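You operate a simulated robot arm through the tools that you are given. There is no shell and no other tool. Be economical: measure what you need, move in short steps, check, and stop when the job is done.

You run a simulated robot arm. Do the job below in one go: nothing can be reset, and whatever is moved stays where it is left.

## Task
Press the proud blue plug home, then seal the top of its strip.
Fine: dark cube on the plug; green dabber, sealer from the green box; tools back, cover shut; leave the other plugs. Set down upright: green dabber. A coat counts when it lies all over at full strength: go over it till it gets no stronger.

The check looks at the end state, three seconds after you hand in, the way a careful person would. Anything else that was tipped, shoved, dropped, spilled or broken makes it a failure. Lids that push on must go on centred and level and be pressed home; caps that screw on are set level and turned clockwise until they are tight.

## Robot
A 6-joint arm with a two-finger parallel gripper, fixed in place. Base frame: the origin is at the foot of the arm, x ahead of it, y to its left, z up; the work surface is at about z = 0.8. Lengths are in m, angles in degrees, forces in N, time in s.
With the tool pointing down near the work surface it reaches from about 0.24 to 0.64 m from the base axis. Its first joint turns from -66.0 to 66.0 degrees. Payload 2.7 kg.
The TCP is the grasp point between the finger pads, 0.023 m short of the fingertips. In the tool frame z runs along the fingers and y along their closing line. The gripper opens to 0.094 m. The fingers are 0.038 m wide and 0.01 m thick; the gripper's body (0.054 by 0.096 m) begins 0.039 m behind the TCP.
Orientation is that of the tool frame in the base frame, as a unit quaternion [x, y, z, w]. With the fingers straight down and closing along the base's y, the tool's x points along the base's -x, its y along +y and its z along -z.

## Interface
- The arm moves only by the tool step_arm. Its argument "motion" is one flat list of numbers, 7 for each row, row after row: the shift along the tool's x, y, z in m, then the turn, a rotation vector about the tool's x, y, z in degrees, then the finger opening in m, from 0 to 0.094. In form: [tx, ty, tz, rx, ry, rz, grip, tx, ty, tz, rx, ry, rz, grip, ...]. A call has 1 to 10 rows; each row is the pose to reach, as a shift and turn from the pose commanded when the call began, along the tool's axes at that moment. Each row takes 0.2 s and may step no farther than 0.05 m and 8.6 degrees from the row before; otherwise, or with a gripper value out of range, the whole call is refused. Where a pose cannot be reached the arm comes as near as it can. A force on the tool above 40 N (or 10 N above the force at the start of the call, whichever is more), or a blocked arm, ends the call early, and 0.2 s more pass. The fingers move at their own pace (about 0.045 m/s each) and stop on an object; they squeeze with about 21 N. The grip force told is the motor's: it shows also when the fingers shut on nothing. Time passes only in rows, and 0.2 s behind the last, so rows that repeat a pose let the fingers close. The reply holds the time, the measured pose of the TCP, the force on the tool along the base axes, the opening and the grip force, in the units named above and with some noise, with the torque about the TCP (base axes, N m) and any sound that the robot's microphone picked up, and new pictures: "views" is both (left out), scene, wrist or none.
- Cameras (640 x 400 px; columns grow to the right, rows downward): "scene" is fixed at [0.0676, -0.4231, 1.4218]; the picture's right is [0.85, -0.53, 0.00], its down [-0.22, -0.35, -0.91] and it looks along [0.48, 0.77, -0.42] (base axes); focal length 325 px, centre (320, 200). "wrist" rides on the gripper at [0.086, 0.016, -0.075] in the tool frame; the picture's right is [-0.18, 0.98, 0.00], its down [-0.58, -0.11, -0.81] and it looks along [-0.79, -0.15, 0.59] (tool axes); focal length 243 px, centre (320, 200). There is no depth. A picture from a camera that has moved, and an enlarged one, comes with that camera's place and axes in the base frame and with its lens.
- inspect(camera, box): a new picture of the part [left, top, right, bottom] of that camera's present view, enlarged. The clock stands still meanwhile.
- finish_job(): hands the job in; it is judged then, once.

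Go step by step. Nothing tells you positions but the pictures and the camera data: compare them with the known pose of the tool, close in by small moves and look again before you grip or let go. The budget is 120 turns and 200 pictures, counting those below and the enlarged ones. Unless the task says otherwise, let go and move clear before handing in, and close with one line.

The tools are called after "Request:" by a JSON object that holds its "op" and its "data". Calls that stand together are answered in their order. step_arm: Moves the arm, as the interface text tells. Its arguments: {"type":"object","properties":{"motion":{"type":"array"},"views":{"type":"string","enum":["both","scene","wrist","none"]}},"required":["motion"]} The other tools are called the same way: inspect (camera, box) takes an enlarged picture of a part of a camera's view; finish_job () hands the job in.

At the start:

```text
time_s: 0.0
eef_pos: [0.3609, 0.1875, 1.1238]
tool_rot: [0.0, 1.0, 0.001, 0.0]
force: [0.2, 0.5, 1.5]
moment: [-0.01, -0.02, -0.02]
finger_gap: 0.0941
gripper_force: 0.1
```

scene: 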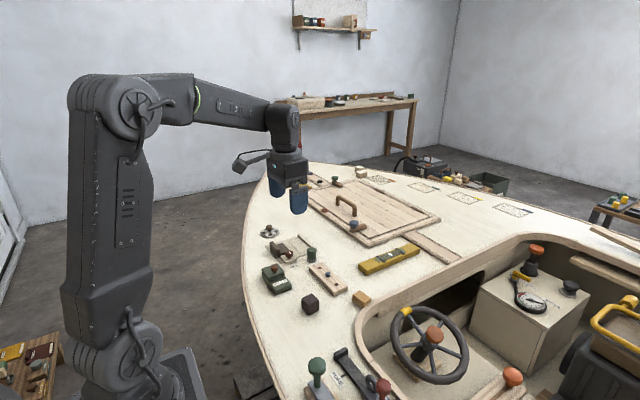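
wrist: 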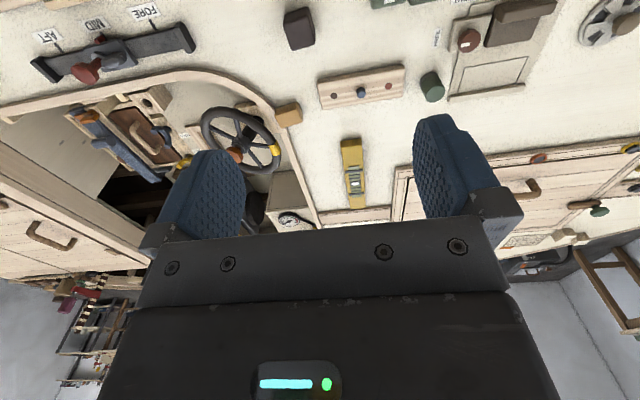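

I see a boat-like deck with a strip with three plugs, a dark cube, a green box and a green dabber. I'll enlarge the views to identify everything.

Request:
{"op": "inspect", "data": {"camera": "scene", "box": [240, 220, 400, 320]}}

Request:
{"op": "inspect", "data": {"camera": "wrist", "box": [270, 0, 590, 200]}}

Request:
{"op": "inspect", "data": {"camera": "scene", "box": [240, 160, 480, 310]}}

```text
4.00 times, centred on (320, 270) of scene
camera zoom: at [0.0676, -0.4231, 1.4218], right [0.85, -0.53, 0.0], down [-0.22, -0.35, -0.91], along [0.48, 0.77, -0.42], focal length 1299 px, centre (320, -80)
```

zoom: 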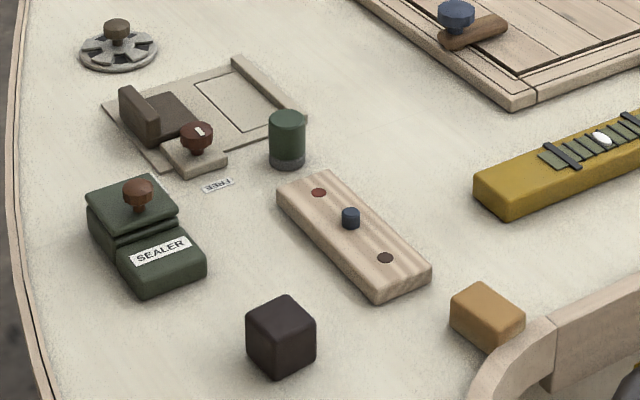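

```text
2.00 times, centred on (430, 100) of wrist
camera zoom: at [0.2738, 0.204, 1.1982], right [0.18, 0.98, 0.0], down [0.58, -0.11, 0.81], along [0.79, -0.15, -0.59], focal length 485 px, centre (100, 400)
```

zoom: 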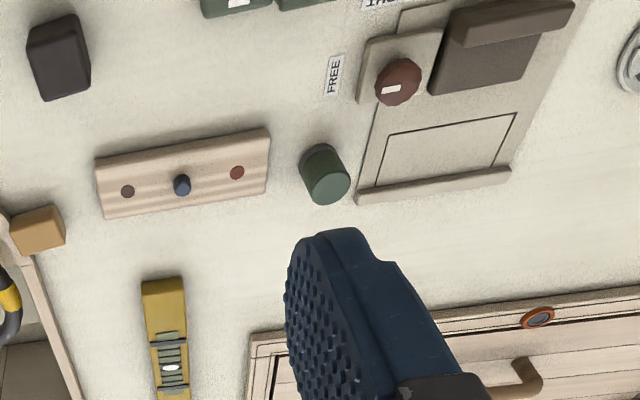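

```text
2.67 times, centred on (360, 235) of scene
camera zoom: at [0.0676, -0.4231, 1.4218], right [0.85, -0.53, 0.0], down [-0.22, -0.35, -0.91], along [0.48, 0.77, -0.42], focal length 866 px, centre (213, 107)
```

zoom: 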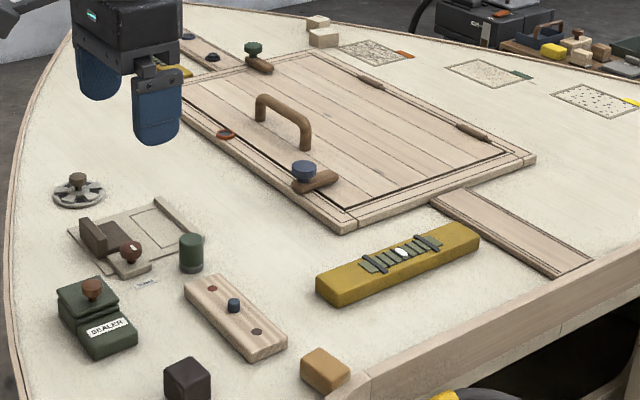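

The strip lies at about (0.494, 0.22) along y, the dabber at (0.505, 0.336), the cube at (0.39, 0.144) and the sealer box at (0.354, 0.27). I'll move the wrist camera for a closer look at the box.

Request:
{"op": "step_arm", "data": {"motion": [0.025, 0.025, 0.013, 0, 0, 0, 0.094, 0.05, 0.05, 0.026, 0, 0, 0, 0.094, 0.07, 0.08, 0.04, 0, 0, 0, 0.094], "views": "wrist"}}

Request:
{"op": "inspect", "data": {"camera": "wrist", "box": [200, 0, 440, 150]}}

Request:
{"op": "inspect", "data": {"camera": "scene", "box": [255, 225, 335, 275]}}

```text
time_s: 0.8
eef_pos: [0.2911, 0.2669, 1.0853]
tool_rot: [0.0, 1.0, -0.001, 0.0]
force: [0.1, 0.0, -0.3]
moment: [-0.02, 0.0, -0.01]
finger_gap: 0.0942
gripper_force: 0.1
camera wrist: at [0.2051, 0.2824, 1.1597], right [0.18, 0.98, 0.0], down [0.58, -0.11, 0.81], along [0.79, -0.15, -0.59], focal length 243 px, centre (320, 200)
```

wrist: 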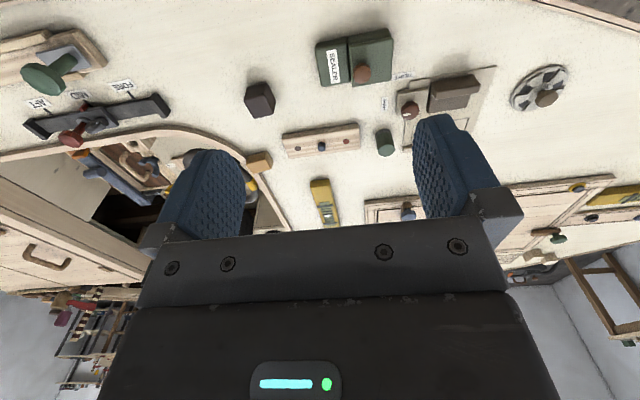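

```text
2.67 times, centred on (320, 75) of wrist
camera zoom: at [0.2051, 0.2824, 1.1597], right [0.18, 0.98, 0.0], down [0.58, -0.11, 0.81], along [0.79, -0.15, -0.59], focal length 647 px, centre (320, 533)
```

zoom: 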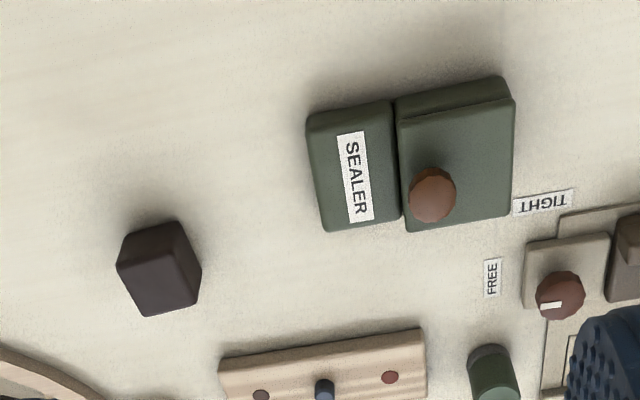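

```text
8.00 times, centred on (295, 250) of scene
camera zoom: at [0.0675, -0.4231, 1.4218], right [0.85, -0.53, 0.0], down [-0.22, -0.35, -0.91], along [0.48, 0.77, -0.42], focal length 2598 px, centre (520, -200)
```

zoom: 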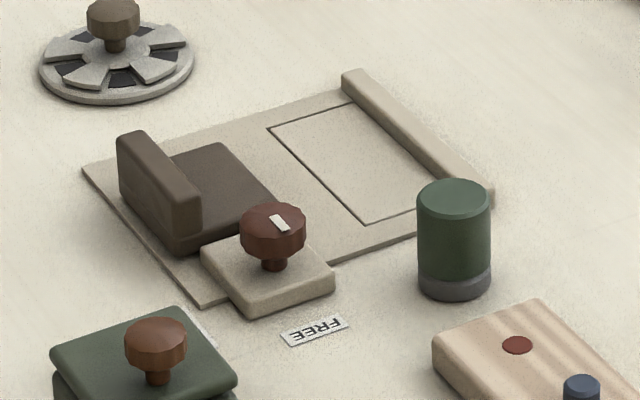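

The sealer box has a cover with a brown knob. I'll zoom in tightly to see how that cover opens.

Request:
{"op": "inspect", "data": {"camera": "scene", "box": [256, 260, 296, 285]}}

Request:
{"op": "inspect", "data": {"camera": "wrist", "box": [304, 20, 400, 80]}}

Request:
{"op": "inspect", "data": {"camera": "scene", "box": [302, 245, 362, 300]}}

```text
16.00 times, centred on (276, 272) of scene
camera zoom: at [0.0675, -0.4231, 1.4218], right [0.85, -0.53, 0.0], down [-0.22, -0.35, -0.91], along [0.48, 0.77, -0.42], focal length 5196 px, centre (1024, -960)
```

zoom: 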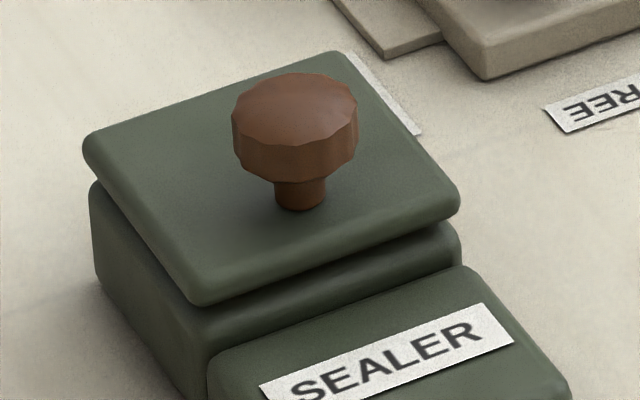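

```text
6.67 times, centred on (352, 50) of wrist
camera zoom: at [0.2051, 0.2824, 1.1597], right [0.18, 0.98, 0.0], down [0.58, -0.11, 0.81], along [0.79, -0.15, -0.59], focal length 1618 px, centre (107, 1200)
```

zoom: 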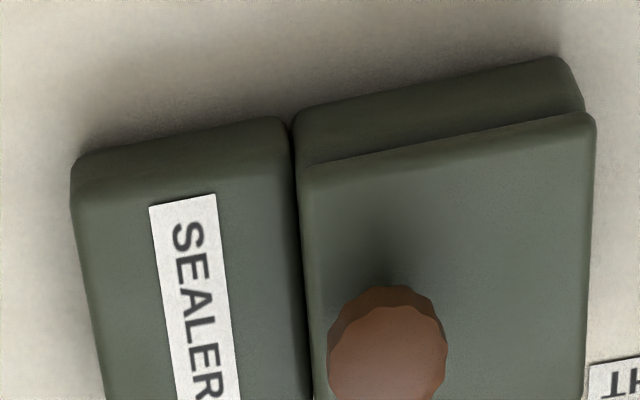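

```text
7.27 times, centred on (332, 272) of scene
camera zoom: at [0.0675, -0.4231, 1.4218], right [0.85, -0.53, 0.0], down [-0.22, -0.35, -0.91], along [0.48, 0.77, -0.42], focal length 2362 px, centre (233, -327)
```

zoom: 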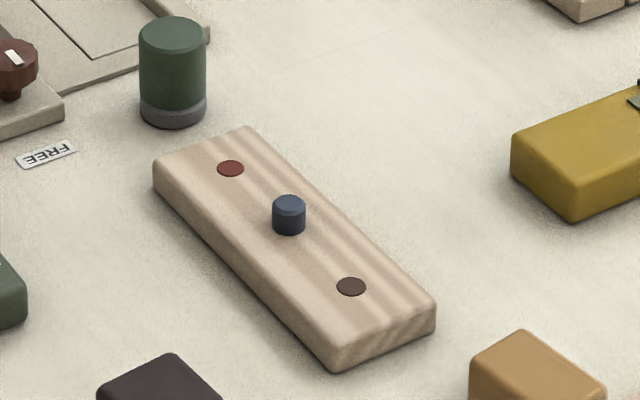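

The sealer cover is a plate with its knob toward −y, so the hinge is probably at +y. First comes the pressing block, so I'll move closer to view the cube and strip.

Request:
{"op": "step_arm", "data": {"motion": [-0.01, -0.028, 0.021, 0, 0, 0, 0.094, -0.02, -0.056, 0.042, 0, 0, 0, 0.094, -0.03, -0.084, 0.063, 0, 0, 0, 0.094, -0.039, -0.112, 0.085, 0, 0, 0, 0.094], "views": "wrist"}}

Request:
{"op": "inspect", "data": {"camera": "wrist", "box": [240, 0, 400, 100]}}

Request:
{"op": "inspect", "data": {"camera": "scene", "box": [290, 285, 338, 315]}}

```text
time_s: 1.8
eef_pos: [0.3327, 0.1546, 0.9994]
tool_rot: [0.0, 1.0, 0.0, 0.0]
force: [-0.8, -0.2, -0.3]
moment: [0.01, 0.02, -0.01]
finger_gap: 0.0941
gripper_force: 0.2
camera wrist: at [0.2453, 0.1719, 1.0732], right [0.18, 0.98, 0.0], down [0.58, -0.11, 0.81], along [0.79, -0.15, -0.59], focal length 243 px, centre (320, 200)
```

wrist: 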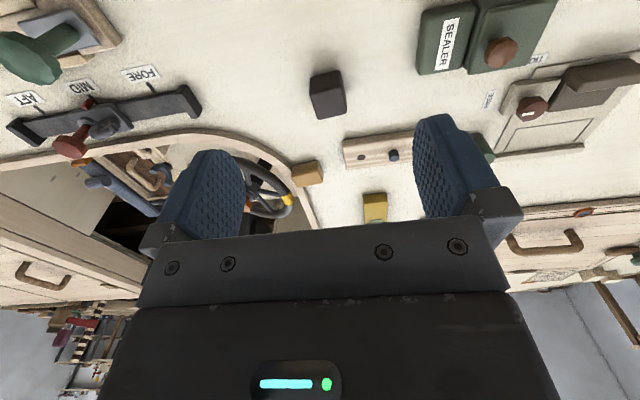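

```text
4.00 times, centred on (320, 50) of wrist
camera zoom: at [0.2453, 0.1719, 1.0732], right [0.18, 0.98, 0.0], down [0.58, -0.11, 0.81], along [0.79, -0.15, -0.59], focal length 970 px, centre (320, 800)
```

zoom: 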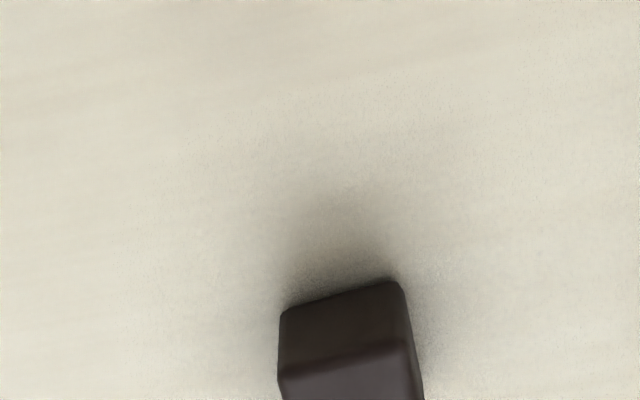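

```text
13.33 times, centred on (314, 300) of scene
camera zoom: at [0.0676, -0.4231, 1.4218], right [0.85, -0.53, 0.0], down [-0.22, -0.35, -0.91], along [0.48, 0.77, -0.42], focal length 4330 px, centre (400, -1133)
```

zoom: 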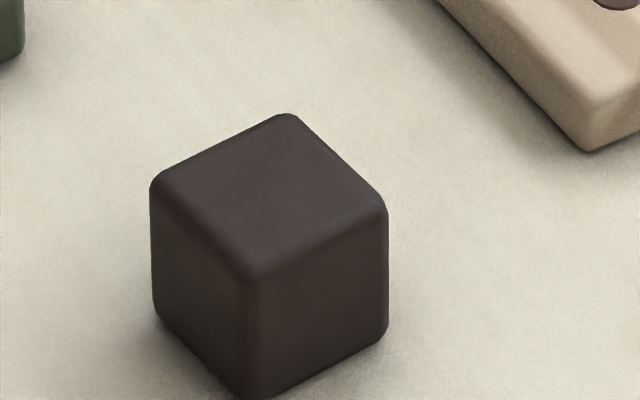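

Cube centre is about (0.395, 0.152), side about 0.033, yawed +5.5°. I'll move above it with the matching yaw and check.

Request:
{"op": "step_arm", "data": {"motion": [-0.02, -0.001, 0.035, 0, 0, -2, 0.094, -0.04, -0.002, 0.07, 0, 0, -4, 0.094, -0.0625, -0.003, 0.11, 0, 0, -5.5, 0.094, -0.0625, -0.003, 0.125, 0, 0, -5.5, 0.094], "views": "both"}}

Request:
{"op": "inspect", "data": {"camera": "scene", "box": [270, 240, 366, 320]}}

```text
time_s: 2.8
eef_pos: [0.3935, 0.1533, 0.8743]
tool_rot: [-0.049, 0.999, 0.001, 0.0]
force: [0.1, -0.1, -0.2]
moment: [0.01, -0.02, 0.01]
finger_gap: 0.0938
gripper_force: 0.1
camera wrist: at [0.306, 0.1614, 0.948], right [0.09, 1.0, 0.0], down [0.59, -0.05, 0.81], along [0.8, -0.07, -0.59], focal length 243 px, centre (320, 200)
```

scene: 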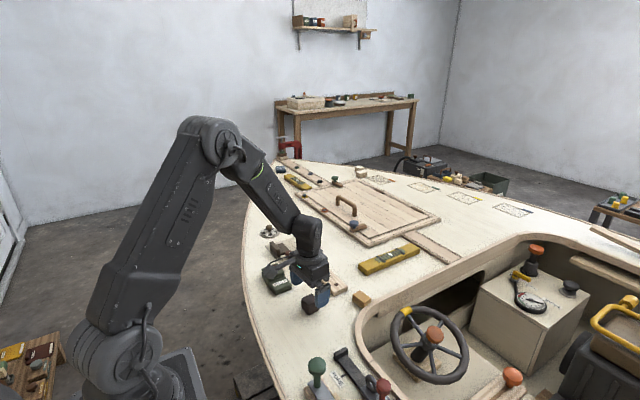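
wrist: 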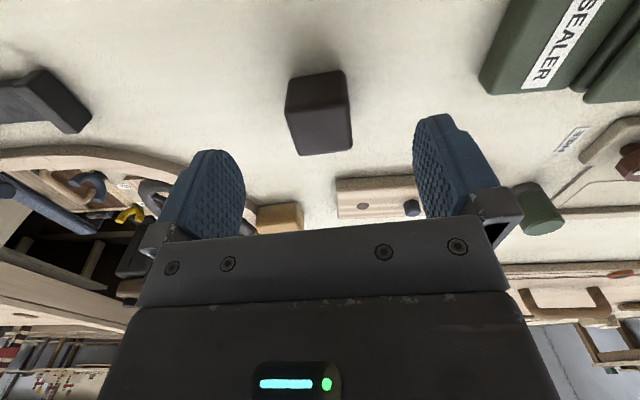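

```text
5.00 times, centred on (318, 280) of scene
camera zoom: at [0.0676, -0.4231, 1.4218], right [0.85, -0.53, 0.0], down [-0.22, -0.35, -0.91], along [0.48, 0.77, -0.42], focal length 1624 px, centre (330, -200)
```

zoom: 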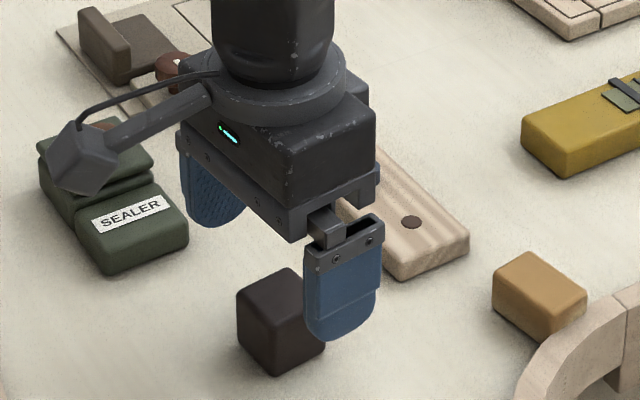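

The cube's top face is centred on the projected grasp point. I'll descend to grip its upper half and close.

Request:
{"op": "step_arm", "data": {"motion": [-0.001, 0, 0.02, 0, 0, 0, 0.094, -0.002, 0, 0.036, 0, 0, 0, 0.094, -0.002, 0, 0.036, 0, 0, 0, 0.0, -0.002, 0, 0.036, 0, 0, 0, 0.0, -0.002, 0, 0.036, 0, 0, 0, 0.0, -0.002, 0, 0.036, 0, 0, 0, 0.0, -0.002, 0, 0.036, 0, 0, 0, 0.0], "views": "wrist"}}

Request:
{"op": "inspect", "data": {"camera": "scene", "box": [270, 240, 366, 320]}}

```text
time_s: 4.4
eef_pos: [0.3934, 0.1529, 0.8387]
tool_rot: [-0.048, 0.999, 0.0, 0.0]
force: [0.7, 0.2, -0.4]
moment: [-0.01, 0.01, -0.02]
finger_gap: 0.0356
gripper_force: 20.7
camera wrist: at [0.3068, 0.1602, 0.9122], right [0.09, 1.0, 0.0], down [0.59, -0.05, 0.81], along [0.8, -0.07, -0.59], focal length 243 px, centre (320, 200)
```

wrist: 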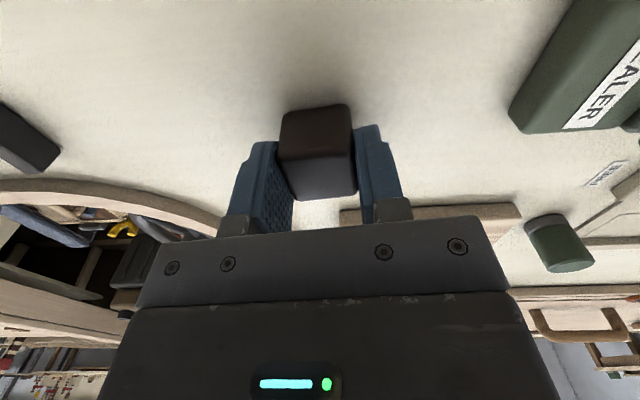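

```text
5.00 times, centred on (318, 280) of scene
camera zoom: at [0.0676, -0.4231, 1.4218], right [0.85, -0.53, 0.0], down [-0.22, -0.35, -0.91], along [0.48, 0.77, -0.42], focal length 1624 px, centre (330, -200)
```

zoom: 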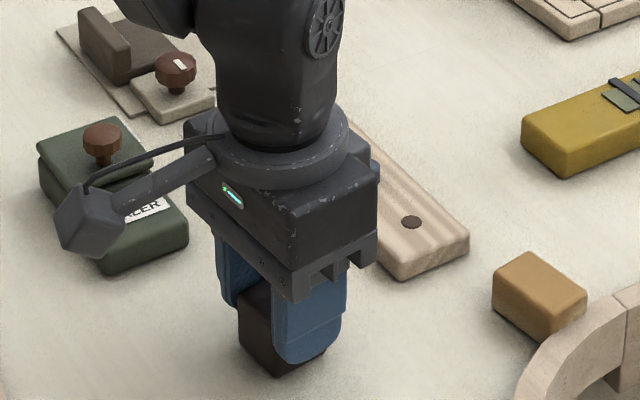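

The cube is gripped (gap 0.0356). I'll lift it and move toward the strip, stopping short to get a view of the plug.

Request:
{"op": "step_arm", "data": {"motion": [0, 0, -0.03, 0, 0, 0, 0.0, 0, 0, -0.07, 0, 0, 0, 0.0, -0.0234, 0.034, -0.07, 0, 0, 0, 0.0, -0.0467, 0.0678, -0.07, 0, 0, 0, 0.0], "views": "wrist"}}

Request:
{"op": "inspect", "data": {"camera": "wrist", "box": [240, 60, 432, 180]}}

Request:
{"op": "inspect", "data": {"camera": "scene", "box": [270, 230, 382, 300]}}

```text
time_s: 5.4
eef_pos: [0.4361, 0.2217, 0.9044]
tool_rot: [-0.047, 0.999, 0.0, -0.001]
force: [0.0, 0.5, -0.5]
moment: [-0.04, 0.0, 0.0]
finger_gap: 0.0355
gripper_force: 20.9
camera wrist: at [0.3482, 0.2297, 0.9799], right [0.09, 1.0, 0.0], down [0.59, -0.05, 0.81], along [0.8, -0.07, -0.59], focal length 243 px, centre (320, 200)
```

wrist: 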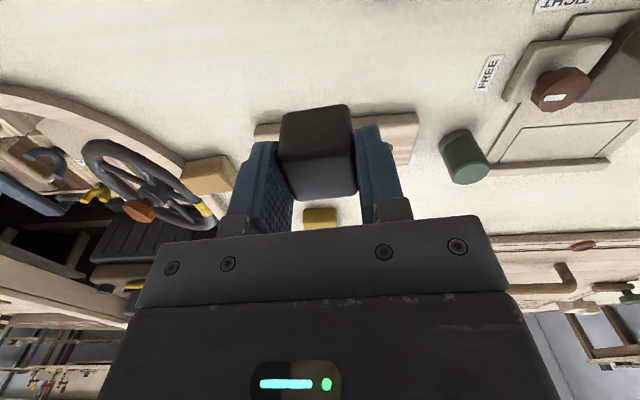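

```text
3.33 times, centred on (336, 120) of wrist
camera zoom: at [0.3482, 0.2297, 0.9799], right [0.09, 1.0, 0.0], down [0.59, -0.05, 0.81], along [0.8, -0.07, -0.59], focal length 809 px, centre (267, 467)
```

zoom: 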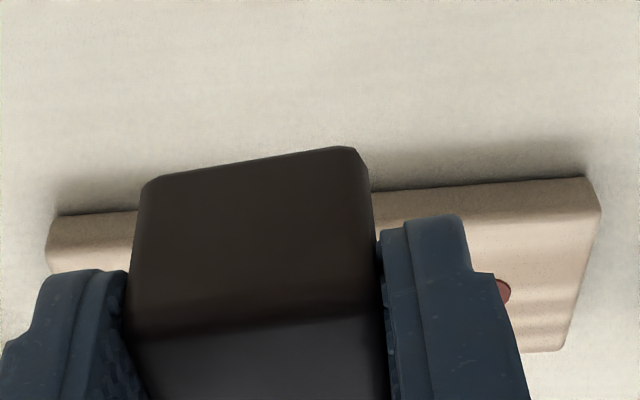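

```text
5.71 times, centred on (326, 265) of scene
camera zoom: at [0.0675, -0.4231, 1.4218], right [0.85, -0.53, 0.0], down [-0.22, -0.35, -0.91], along [0.48, 0.77, -0.42], focal length 1856 px, centre (286, -171)
```

zoom: 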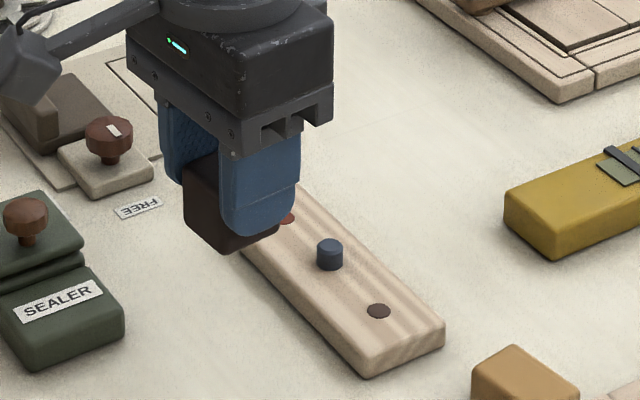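

The strip spans x 0.475–0.522 and y 0.161–0.299, so the plug is near (0.497, 0.230). I'll bring the cube over it, squared up.

Request:
{"op": "step_arm", "data": {"motion": [-0.03, 0.001, 0, 0, 0, 2.5, 0.0, -0.0615, 0.0021, 0, 0, 0, 5.5, 0.0, -0.0615, 0.0021, 0.028, 0, 0, 5.5, 0.0, -0.0615, 0.0021, 0.028, 0, 0, 5.5, 0.0], "views": "wrist"}}

Request:
{"op": "inspect", "data": {"camera": "scene", "box": [300, 230, 380, 300]}}

```text
time_s: 6.4
eef_pos: [0.4956, 0.2333, 0.883]
tool_rot: [0.0, 1.0, 0.0, 0.0]
force: [0.2, 0.0, -1.0]
moment: [-0.03, -0.01, 0.02]
finger_gap: 0.0351
gripper_force: 21.0
camera wrist: at [0.4087, 0.2494, 0.9562], right [0.18, 0.98, 0.0], down [0.58, -0.11, 0.81], along [0.79, -0.15, -0.59], focal length 243 px, centre (320, 200)
```

wrist: 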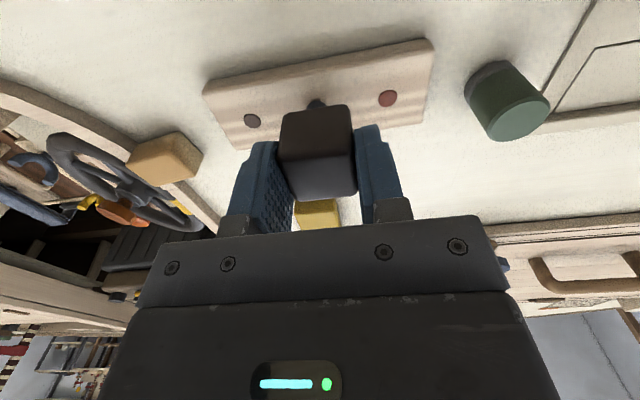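

```text
5.71 times, centred on (340, 265) of scene
camera zoom: at [0.0676, -0.4231, 1.4218], right [0.85, -0.53, 0.0], down [-0.22, -0.35, -0.91], along [0.48, 0.77, -0.42], focal length 1856 px, centre (206, -171)
```

zoom: 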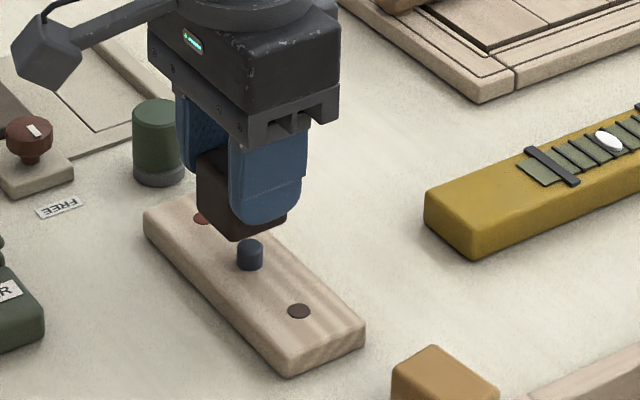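

The cube is over the plug, with the plug's near edge just visible. I'll press down gradually and watch the force.

Request:
{"op": "step_arm", "data": {"motion": [-0.0025, -0.002, 0.006, 0, 0, 0, 0.0, -0.0025, -0.002, 0.011, 0, 0, 0, 0.0, -0.0025, -0.002, 0.016, 0, 0, 0, 0.0], "views": "wrist"}}

Request:
{"op": "inspect", "data": {"camera": "scene", "box": [310, 240, 374, 290]}}

```text
time_s: 7.2
eef_pos: [0.4971, 0.2311, 0.8653]
tool_rot: [0.0, 1.0, 0.001, 0.001]
force: [-0.3, 0.7, -0.8]
moment: [0.02, 0.0, -0.03]
finger_gap: 0.0353
gripper_force: 20.8
camera wrist: at [0.4104, 0.2473, 0.9393], right [0.18, 0.98, 0.0], down [0.58, -0.11, 0.81], along [0.79, -0.15, -0.59], focal length 243 px, centre (320, 200)
```

wrist: 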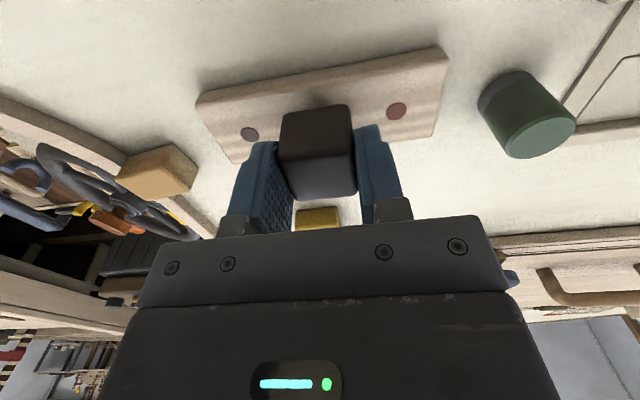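

```text
8.00 times, centred on (342, 265) of scene
camera zoom: at [0.0676, -0.4231, 1.4218], right [0.85, -0.53, 0.0], down [-0.22, -0.35, -0.91], along [0.48, 0.77, -0.42], focal length 2598 px, centre (144, -320)
```

zoom: 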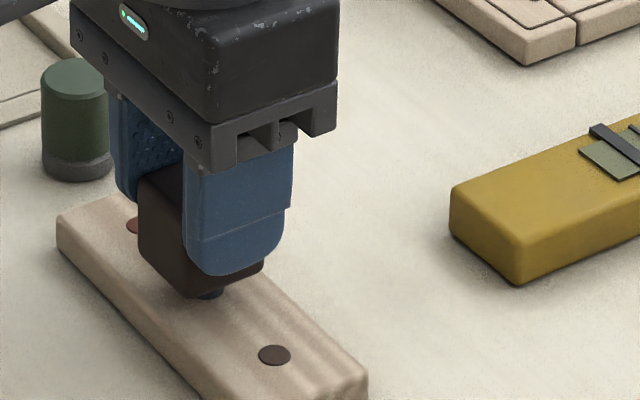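

The cube is centred between the outer plugs and just about touching. I'll press on.

Request:
{"op": "step_arm", "data": {"motion": [0, 0, 0.003, 0, 0, 0, 0.0, 0, 0, 0.006, 0, 0, 0, 0.0, 0, 0, 0.009, 0, 0, 0, 0.0, 0, 0, 0.012, 0, 0, 0, 0.0], "views": "none"}}

Request:
{"op": "inspect", "data": {"camera": "scene", "box": [310, 240, 374, 290]}}

```text
time_s: 8.2
eef_pos: [0.4982, 0.2309, 0.8536]
tool_rot: [0.0, 1.0, 0.0, 0.001]
force: [0.2, -0.4, 5.5]
moment: [-0.05, 0.03, -0.01]
finger_gap: 0.0355
gripper_force: 21.2
```

```text
8.00 times, centred on (342, 265) of scene
camera zoom: at [0.0675, -0.4232, 1.4218], right [0.85, -0.53, 0.0], down [-0.22, -0.35, -0.91], along [0.48, 0.77, -0.42], focal length 2598 px, centre (144, -320)
```

zoom: 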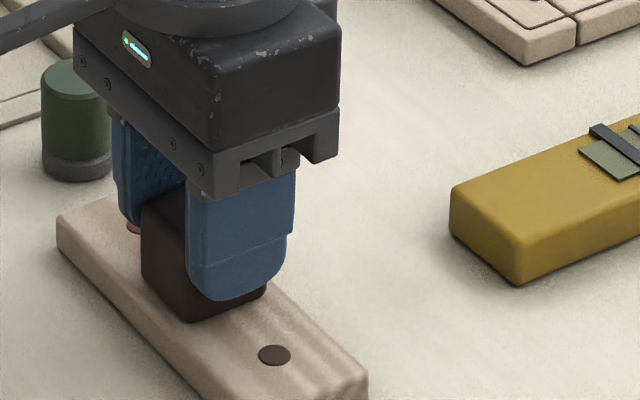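

Request:
{"op": "step_arm", "data": {"motion": [0, 0, 0.002, 0, 0, 0, 0.0, 0, 0, 0.004, 0, 0, 0, 0.0, 0, 0, 0.006, 0, 0, 0, 0.0, 0, 0, 0.008, 0, 0, 0, 0.0], "views": "none"}}

Request:
{"op": "inspect", "data": {"camera": "scene", "box": [310, 240, 374, 290]}}

```text
time_s: 9.2
eef_pos: [0.4973, 0.2302, 0.8459]
tool_rot: [0.001, 1.0, 0.0, 0.001]
force: [0.8, -4.0, 16.5]
moment: [-0.08, -0.07, -0.04]
finger_gap: 0.0359
gripper_force: 21.4
```

```text
8.00 times, centred on (342, 265) of scene
camera zoom: at [0.0673, -0.4233, 1.4218], right [0.85, -0.53, 0.0], down [-0.22, -0.35, -0.91], along [0.48, 0.77, -0.42], focal length 2598 px, centre (144, -320)
```

zoom: 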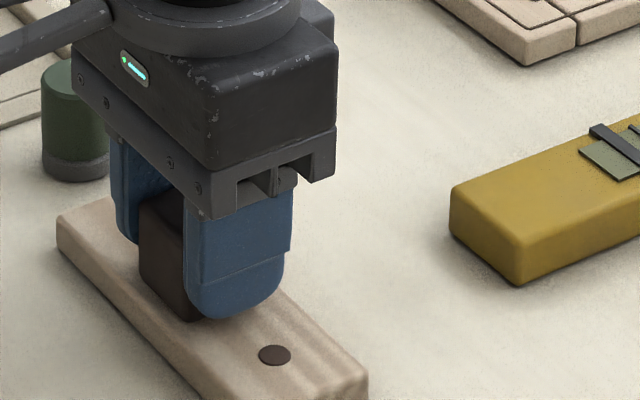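

The cube seems to have stopped while the fingers slid down it. I'll lift and look at how proud the plug still is.

Request:
{"op": "step_arm", "data": {"motion": [0, 0, -0.02, 0, 0, 0, 0.0, 0, 0, -0.05, 0, 0, 0, 0.0, 0.03, 0, -0.05, 0, 0, 0, 0.0], "views": "wrist"}}

Request:
{"op": "inspect", "data": {"camera": "scene", "box": [302, 240, 366, 290]}}

```text
time_s: 10.0
eef_pos: [0.4673, 0.2302, 0.8934]
tool_rot: [0.0, 1.0, 0.0, -0.001]
force: [-0.2, -0.8, -0.6]
moment: [-0.03, -0.03, 0.0]
finger_gap: 0.0355
gripper_force: 21.2
camera wrist: at [0.3809, 0.247, 0.967], right [0.18, 0.98, 0.0], down [0.58, -0.11, 0.81], along [0.79, -0.15, -0.59], focal length 243 px, centre (320, 200)
```

wrist: 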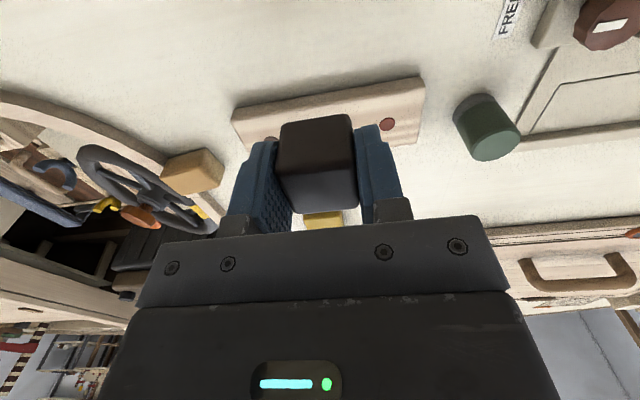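

```text
8.00 times, centred on (334, 265) of scene
camera zoom: at [0.0676, -0.4231, 1.4218], right [0.85, -0.53, 0.0], down [-0.22, -0.35, -0.91], along [0.48, 0.77, -0.42], focal length 2598 px, centre (208, -320)
```

zoom: 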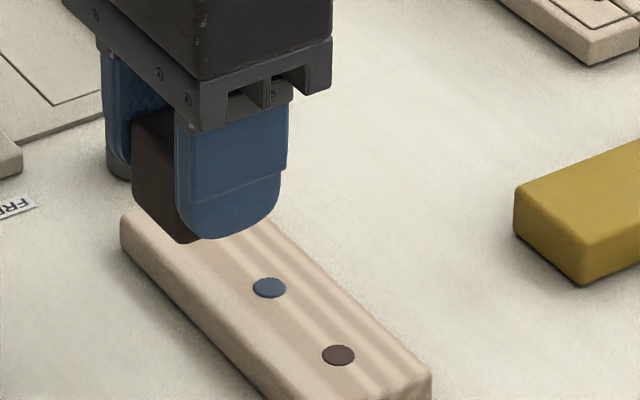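

The blue plug looks flush; I'll zoom in to compare it with its neighbours.

Request:
{"op": "inspect", "data": {"camera": "scene", "box": [328, 270, 352, 288]}}

```text
16.00 times, centred on (340, 279) of scene
camera zoom: at [0.0676, -0.4231, 1.4218], right [0.85, -0.53, 0.0], down [-0.22, -0.35, -0.91], along [0.48, 0.77, -0.42], focal length 5196 px, centre (0, -1064)
```

zoom: 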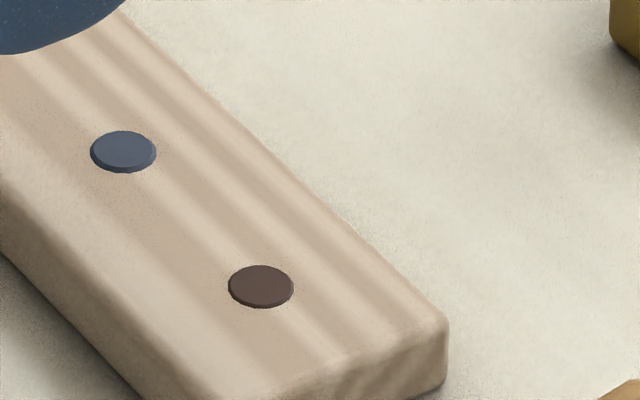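

The blue plug's rim still looks slightly more proud than its neighbour's. I'll set the cube on it, release, and push on the cube from above with the closed fingers for more force.

Request:
{"op": "step_arm", "data": {"motion": [-0.03, 0, 0, 0, 0, 0, 0.0, -0.03, 0, 0.03, 0, 0, 0, 0.0, -0.03, 0, 0.044, 0, 0, 0, 0.0, -0.03, 0, 0.0485, 0, 0, 0, 0.0, -0.03, 0, 0.0485, 0, 0, 0, 0.0, -0.03, 0, 0.0485, 0, 0, 0, 0.06, -0.03, 0, 0.0485, 0, 0, 0, 0.06, -0.03, 0, 0.03, 0, 0, 0, 0.06, -0.03, 0, 0.0, 0, 0, 0, 0.06], "views": "wrist"}}

Request:
{"op": "inspect", "data": {"camera": "scene", "box": [302, 240, 366, 290]}}

```text
time_s: 12.0
eef_pos: [0.4966, 0.2285, 0.8938]
tool_rot: [0.0, 1.0, -0.001, 0.0]
force: [-0.2, -0.2, 1.3]
moment: [0.03, 0.02, 0.01]
finger_gap: 0.06
gripper_force: 0.1
camera wrist: at [0.4114, 0.2463, 0.9675], right [0.18, 0.98, 0.0], down [0.58, -0.11, 0.81], along [0.79, -0.15, -0.59], focal length 243 px, centre (320, 200)
```

wrist: 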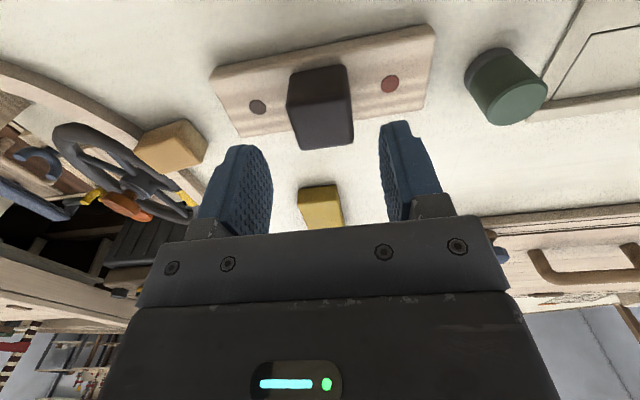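

```text
8.00 times, centred on (334, 265) of scene
camera zoom: at [0.0675, -0.4231, 1.4218], right [0.85, -0.53, 0.0], down [-0.22, -0.35, -0.91], along [0.48, 0.77, -0.42], focal length 2598 px, centre (208, -320)
```

zoom: 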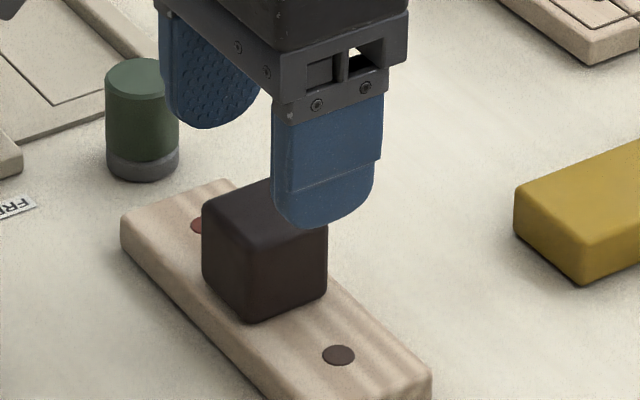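

The cube sits level on the strip. I'll close the fingers above it and push down.

Request:
{"op": "step_arm", "data": {"motion": [0, 0, 0, 0, 0, 0, 0.0, 0, 0, 0, 0, 0, 0, 0.0, 0, 0, 0, 0, 0, 0, 0.0, 0, 0, 0, 0, 0, 0, 0.0, 0, 0, 0.012, 0, 0, 0, 0.0, 0, 0, 0.017, 0, 0, 0, 0.0, 0, 0, 0.021, 0, 0, 0, 0.0, 0, 0, 0.025, 0, 0, 0, 0.0, 0, 0, 0.029, 0, 0, 0, 0.0], "views": "none"}}

Request:
{"op": "inspect", "data": {"camera": "scene", "box": [302, 240, 366, 290]}}

```text
time_s: 13.9
eef_pos: [0.4989, 0.2315, 0.8736]
tool_rot: [-0.001, 1.0, 0.001, 0.004]
force: [-0.8, 0.1, 5.6]
moment: [0.03, 0.11, 0.01]
finger_gap: 0.0001
gripper_force: 20.5
stopped in row 9: the force on the tool passed its limit at 46 N (the readings are from after the stop); the commanded pose is now the measured one
```

```text
8.00 times, centred on (334, 265) of scene
camera zoom: at [0.0675, -0.4232, 1.4218], right [0.85, -0.53, 0.0], down [-0.22, -0.35, -0.91], along [0.48, 0.77, -0.42], focal length 2598 px, centre (208, -320)
```

zoom: 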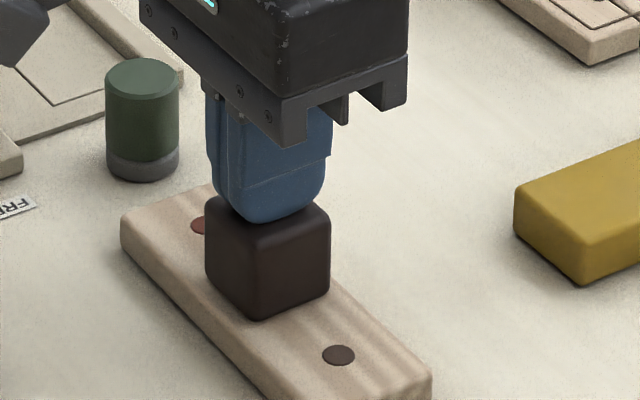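

Pushed at 46 N without the cube moving further. I'll regrip the cube and lift to check the plug.

Request:
{"op": "step_arm", "data": {"motion": [0, 0, -0.03, 0, 0.4, 0, 0.0, 0, 0, -0.03, 0, 0.4, 0, 0.07, 0, 0, -0.03, 0, 0.4, 0, 0.07, 0, 0, -0.03, 0, 0.4, 0, 0.07, 0, 0, -0.005, 0, 0.4, 0, 0.07, 0, 0, 0.02, 0, 0.4, 0, 0.07, 0, 0, 0.02, 0, 0.4, 0, 0.0, 0, 0, 0.02, 0, 0.4, 0, 0.0, 0, 0, 0.02, 0, 0.4, 0, 0.0, 0, 0, 0.02, 0, 0.4, 0, 0.0], "views": "none"}}

Request:
{"op": "step_arm", "data": {"motion": [0, 0, -0.03, 0, 0, 0, 0.0, 0, 0, -0.06, 0, 0, 0, 0.0, 0.04, 0, -0.06, 0, 0, 0, 0.0], "views": "wrist"}}

Request:
{"op": "inspect", "data": {"camera": "scene", "box": [328, 270, 352, 288]}}

```text
time_s: 16.1
eef_pos: [0.4979, 0.2316, 0.8556]
tool_rot: [-0.001, 1.0, 0.001, -0.001]
force: [-0.3, 0.0, 0.2]
moment: [0.0, 0.0, 0.01]
finger_gap: 0.0354
gripper_force: 20.8
```

```text
time_s: 16.9
eef_pos: [0.4591, 0.23, 0.9149]
tool_rot: [-0.001, 1.0, 0.001, -0.001]
force: [-0.5, 0.4, -0.5]
moment: [-0.02, -0.02, -0.03]
finger_gap: 0.0352
gripper_force: 21.3
camera wrist: at [0.3736, 0.2471, 0.988], right [0.18, 0.98, 0.0], down [0.58, -0.11, 0.81], along [0.79, -0.15, -0.59], focal length 243 px, centre (320, 200)
```

wrist: 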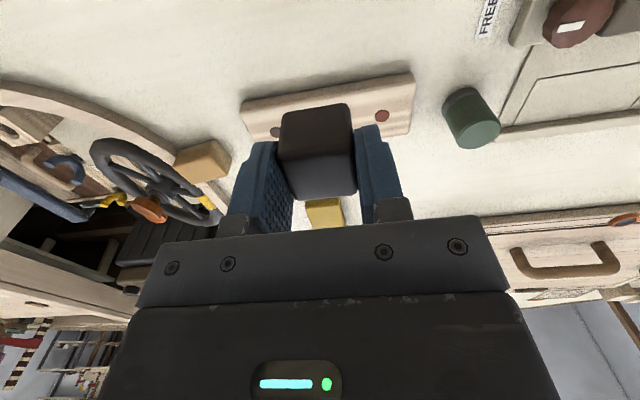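

```text
16.00 times, centred on (340, 279) of scene
camera zoom: at [0.0676, -0.4231, 1.4218], right [0.85, -0.53, 0.0], down [-0.22, -0.35, -0.91], along [0.48, 0.77, -0.42], focal length 5196 px, centre (0, -1064)
```

zoom: 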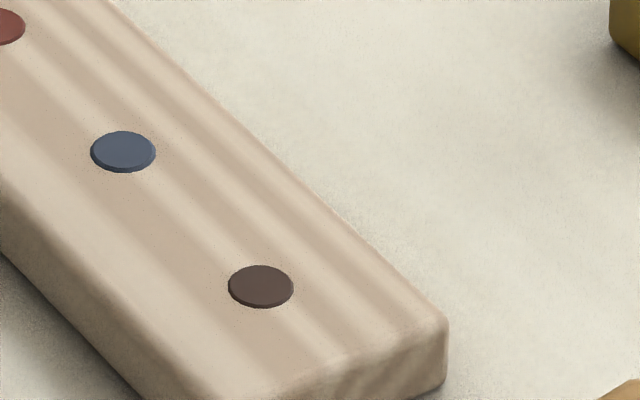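

The plug is now flush like the others. I'll return the cube to its original spot.

Request:
{"op": "step_arm", "data": {"motion": [0.022, -0.0257, 0, 0, 0, -2, 0.0, 0.044, -0.0514, 0, 0, 0, -4, 0.0, 0.0657, -0.0771, 0, 0, 0, -5.5, 0.0, 0.0657, -0.0771, 0.04, 0, 0, -5.5, 0.0, 0.0657, -0.0771, 0.066, 0, 0, -5.5, 0.0, 0.0657, -0.0771, 0.066, 0, 0, -5.5, 0.0], "views": "none"}}

Request:
{"op": "inspect", "data": {"camera": "scene", "box": [280, 270, 344, 320]}}

```text
time_s: 18.3
eef_pos: [0.394, 0.1542, 0.8458]
tool_rot: [-0.049, 0.999, 0.002, -0.001]
force: [-1.3, 0.3, 0.3]
moment: [0.01, -0.05, -0.01]
finger_gap: 0.0357
gripper_force: 20.6
```

```text
8.00 times, centred on (312, 295) of scene
camera zoom: at [0.0676, -0.4231, 1.4218], right [0.85, -0.53, 0.0], down [-0.22, -0.35, -0.91], along [0.48, 0.77, -0.42], focal length 2598 px, centre (384, -560)
```

zoom: 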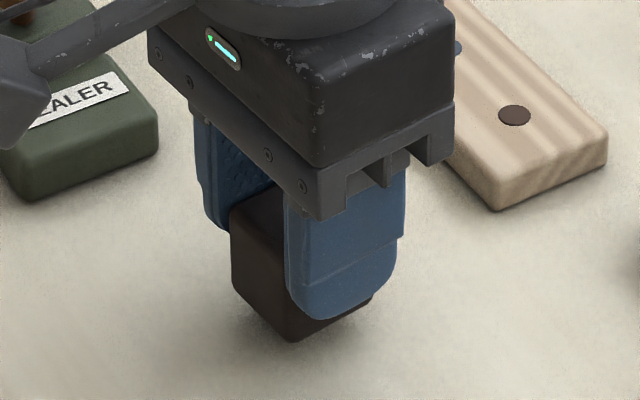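

Request:
{"op": "step_arm", "data": {"motion": [0, -0.001, 0.003, 0, 0, 0, 0.0, 0, -0.001, 0.005, 0, 0, 0, 0.0, 0, -0.001, 0.006, 0, 0, 0, 0.0], "views": "none"}}

Request:
{"op": "inspect", "data": {"camera": "scene", "box": [280, 270, 344, 320]}}

```text
time_s: 19.1
eef_pos: [0.3925, 0.1517, 0.8413]
tool_rot: [-0.048, 0.999, 0.0, -0.001]
force: [0.8, 0.2, 0.2]
moment: [0.03, -0.01, -0.02]
finger_gap: 0.0355
gripper_force: 20.7
```

```text
8.00 times, centred on (312, 295) of scene
camera zoom: at [0.0676, -0.4231, 1.4218], right [0.85, -0.53, 0.0], down [-0.22, -0.35, -0.91], along [0.48, 0.77, -0.42], focal length 2598 px, centre (384, -560)
```

zoom: 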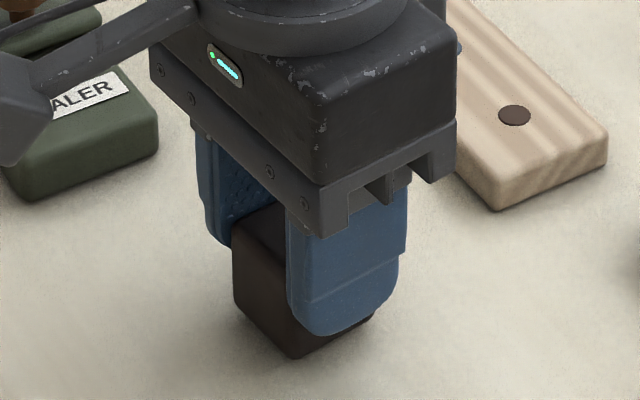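

Request:
{"op": "step_arm", "data": {"motion": [0, 0, 0.001, 0, 0, 0, 0.0, 0, 0, 0.002, 0, 0, 0, 0.0], "views": "none"}}

```text
time_s: 19.7
eef_pos: [0.3928, 0.1516, 0.84]
tool_rot: [-0.049, 0.999, 0.0, 0.0]
force: [0.7, 0.0, 0.3]
moment: [-0.02, 0.01, 0.02]
finger_gap: 0.0353
gripper_force: 21.1
```

Request:
{"op": "step_arm", "data": {"motion": [0, 0, 0.001, 0, 0, 0, 0.0, 0, 0, 0.002, 0, 0, 0, 0.0], "views": "none"}}

```text
time_s: 20.3
eef_pos: [0.3946, 0.1539, 0.838]
tool_rot: [-0.048, 0.999, 0.001, 0.0]
force: [-3.1, -5.0, 15.8]
moment: [-0.12, 0.11, 0.04]
finger_gap: 0.0357
gripper_force: 20.6
```

The cube is on the surface. I'll release it, lift, and look at the sealer box from there.

Request:
{"op": "step_arm", "data": {"motion": [0, 0, -0.001, 0, 0, 0, 0.07, 0, 0, -0.001, 0, 0, 0, 0.07, 0, 0, -0.001, 0, 0, 0, 0.07, 0, 0, -0.04, 0, 0, 2, 0.07, 0, 0, -0.09, 0, 0, 5.5, 0.07], "views": "scene"}}

Request:
{"op": "inspect", "data": {"camera": "scene", "box": [250, 240, 346, 310]}}

```text
time_s: 21.5
eef_pos: [0.3925, 0.1529, 0.9281]
tool_rot: [0.0, 1.0, 0.001, -0.001]
force: [-0.1, -0.2, -1.0]
moment: [0.03, -0.01, 0.03]
finger_gap: 0.0699
gripper_force: 0.1
```

scene: 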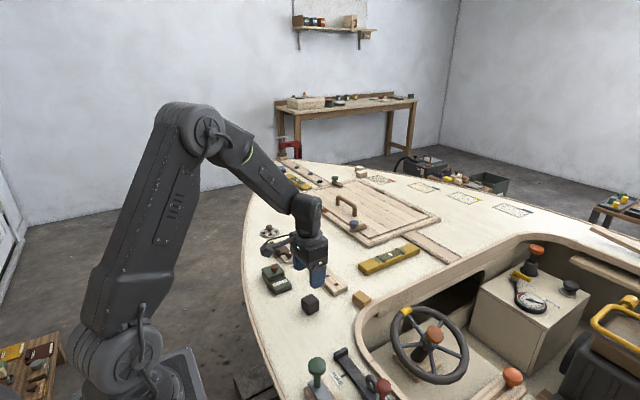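

```text
5.71 times, centred on (298, 275) of scene
camera zoom: at [0.0676, -0.4231, 1.4218], right [0.85, -0.53, 0.0], down [-0.22, -0.35, -0.91], along [0.48, 0.77, -0.42], focal length 1856 px, centre (446, -229)
```

zoom: 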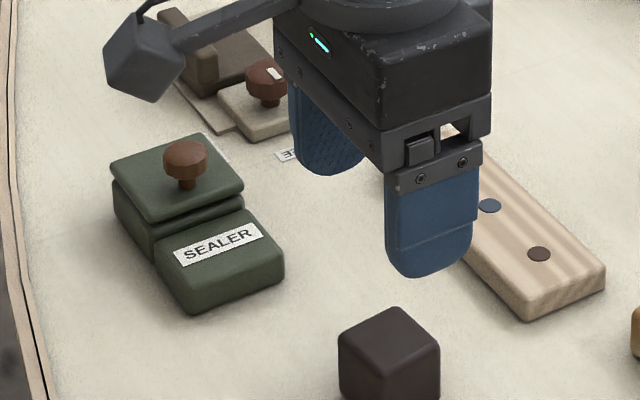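

The cube is back in place. Next I'll look closely at the sealer cover from nearby.

Request:
{"op": "step_arm", "data": {"motion": [0.02, 0.034, -0.01, 0, 0, 0, 0.07, 0.041, 0.068, -0.02, 0, 0, 0, 0.07, 0.062, 0.103, -0.032, 0, 0, 0, 0.07, 0.0825, 0.137, -0.032, 0, 0, 0, 0.07], "views": "wrist"}}

Request:
{"op": "inspect", "data": {"camera": "wrist", "box": [240, 40, 432, 160]}}

```text
time_s: 22.5
eef_pos: [0.3106, 0.2893, 0.9608]
tool_rot: [0.0, 1.0, 0.0, -0.001]
force: [0.6, 0.1, 0.4]
moment: [0.01, 0.01, 0.02]
finger_gap: 0.0704
gripper_force: 0.0
camera wrist: at [0.2238, 0.3054, 1.035], right [0.18, 0.98, 0.0], down [0.58, -0.11, 0.81], along [0.79, -0.15, -0.59], focal length 243 px, centre (320, 200)
```

wrist: 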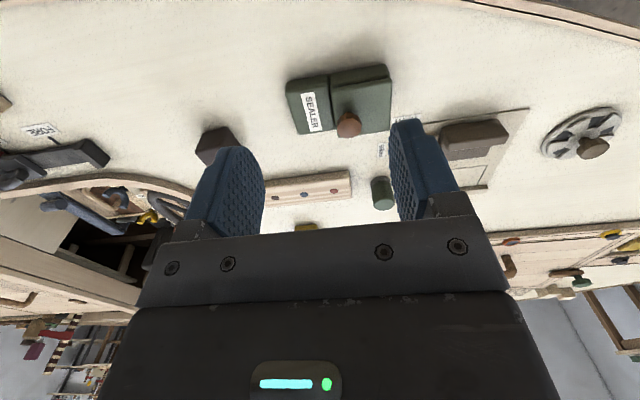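

```text
3.33 times, centred on (336, 100) of wrist
camera zoom: at [0.2238, 0.3054, 1.035], right [0.18, 0.98, 0.0], down [0.58, -0.11, 0.81], along [0.79, -0.15, -0.59], focal length 809 px, centre (267, 533)
```

zoom: 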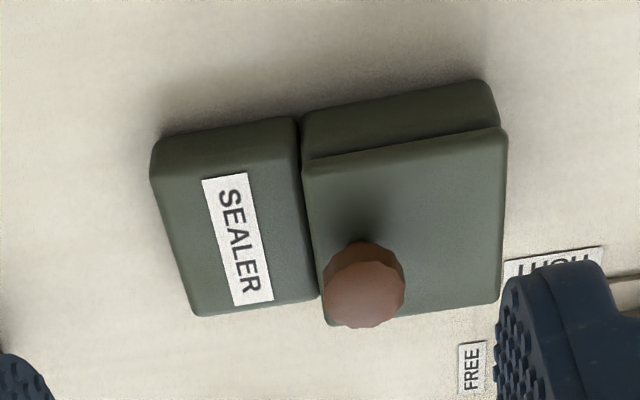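

The knob is at about (0.362, 0.305), offset toward −y on a 5 cm square lid, which suggests a hinge on the +y edge. I'll turn the gripper 90° so the knob can pivot in the pads while the lid swings.

Request:
{"op": "step_arm", "data": {"motion": [-0.005, 0.002, 0, 0, 0, -8.5, 0.07, -0.01, 0.003, 0, 0, 0, -17, 0.07, -0.015, 0.005, 0, 0, 0, -25.5, 0.07, -0.02, 0.006, 0, 0, 0, -34, 0.07, -0.025, 0.008, 0, 0, 0, -42.5, 0.07, -0.03, 0.01, 0, 0, 0, -51, 0.07, -0.035, 0.011, 0, 0, 0, -59.5, 0.07, -0.04, 0.013, 0, 0, 0, -68, 0.07, -0.045, 0.014, 0, 0, 0, -76.5, 0.07, -0.0514, 0.0157, 0, 0, 0, -85, 0.07], "views": "none"}}

Request:
{"op": "step_arm", "data": {"motion": [0, 0, 0.01, 0, 0, -5, 0.07, 0, 0, 0.02, 0, 0, -5, 0.07], "views": "wrist"}}

Request:
{"op": "inspect", "data": {"camera": "scene", "box": [250, 240, 330, 300]}}

```text
time_s: 24.7
eef_pos: [0.363, 0.3052, 0.9615]
tool_rot: [-0.677, 0.736, 0.002, 0.0]
force: [0.1, 0.2, -0.8]
moment: [0.04, 0.03, 0.01]
finger_gap: 0.0698
gripper_force: 0.0
```

```text
time_s: 25.3
eef_pos: [0.3625, 0.3048, 0.9401]
tool_rot: [0.708, -0.706, -0.002, 0.0]
force: [-0.1, -1.0, 0.9]
moment: [-0.01, 0.02, -0.01]
finger_gap: 0.07
gripper_force: 0.1
camera wrist: at [0.3474, 0.2185, 1.0139], right [-0.98, 0.18, 0.0], down [0.11, 0.58, 0.81], along [0.15, 0.79, -0.59], focal length 243 px, centre (320, 200)
```

wrist: 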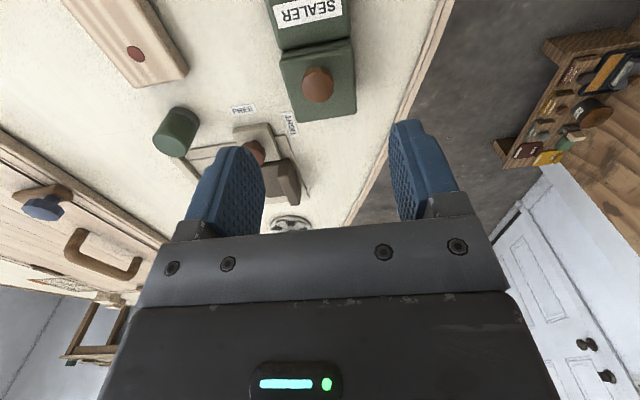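

```text
6.67 times, centred on (290, 270) of scene
camera zoom: at [0.0676, -0.4231, 1.4218], right [0.85, -0.53, 0.0], down [-0.22, -0.35, -0.91], along [0.48, 0.77, -0.42], focal length 2165 px, centre (520, -267)
```

zoom: 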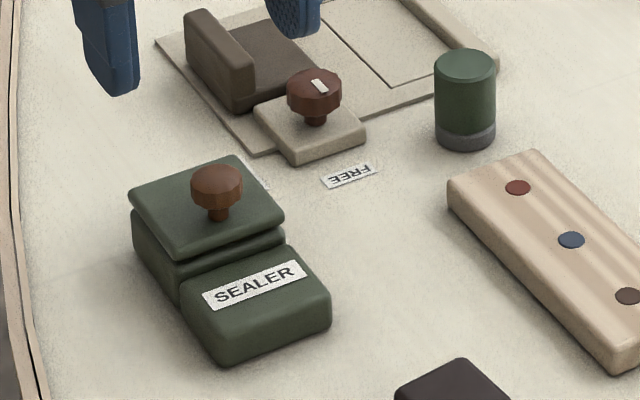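

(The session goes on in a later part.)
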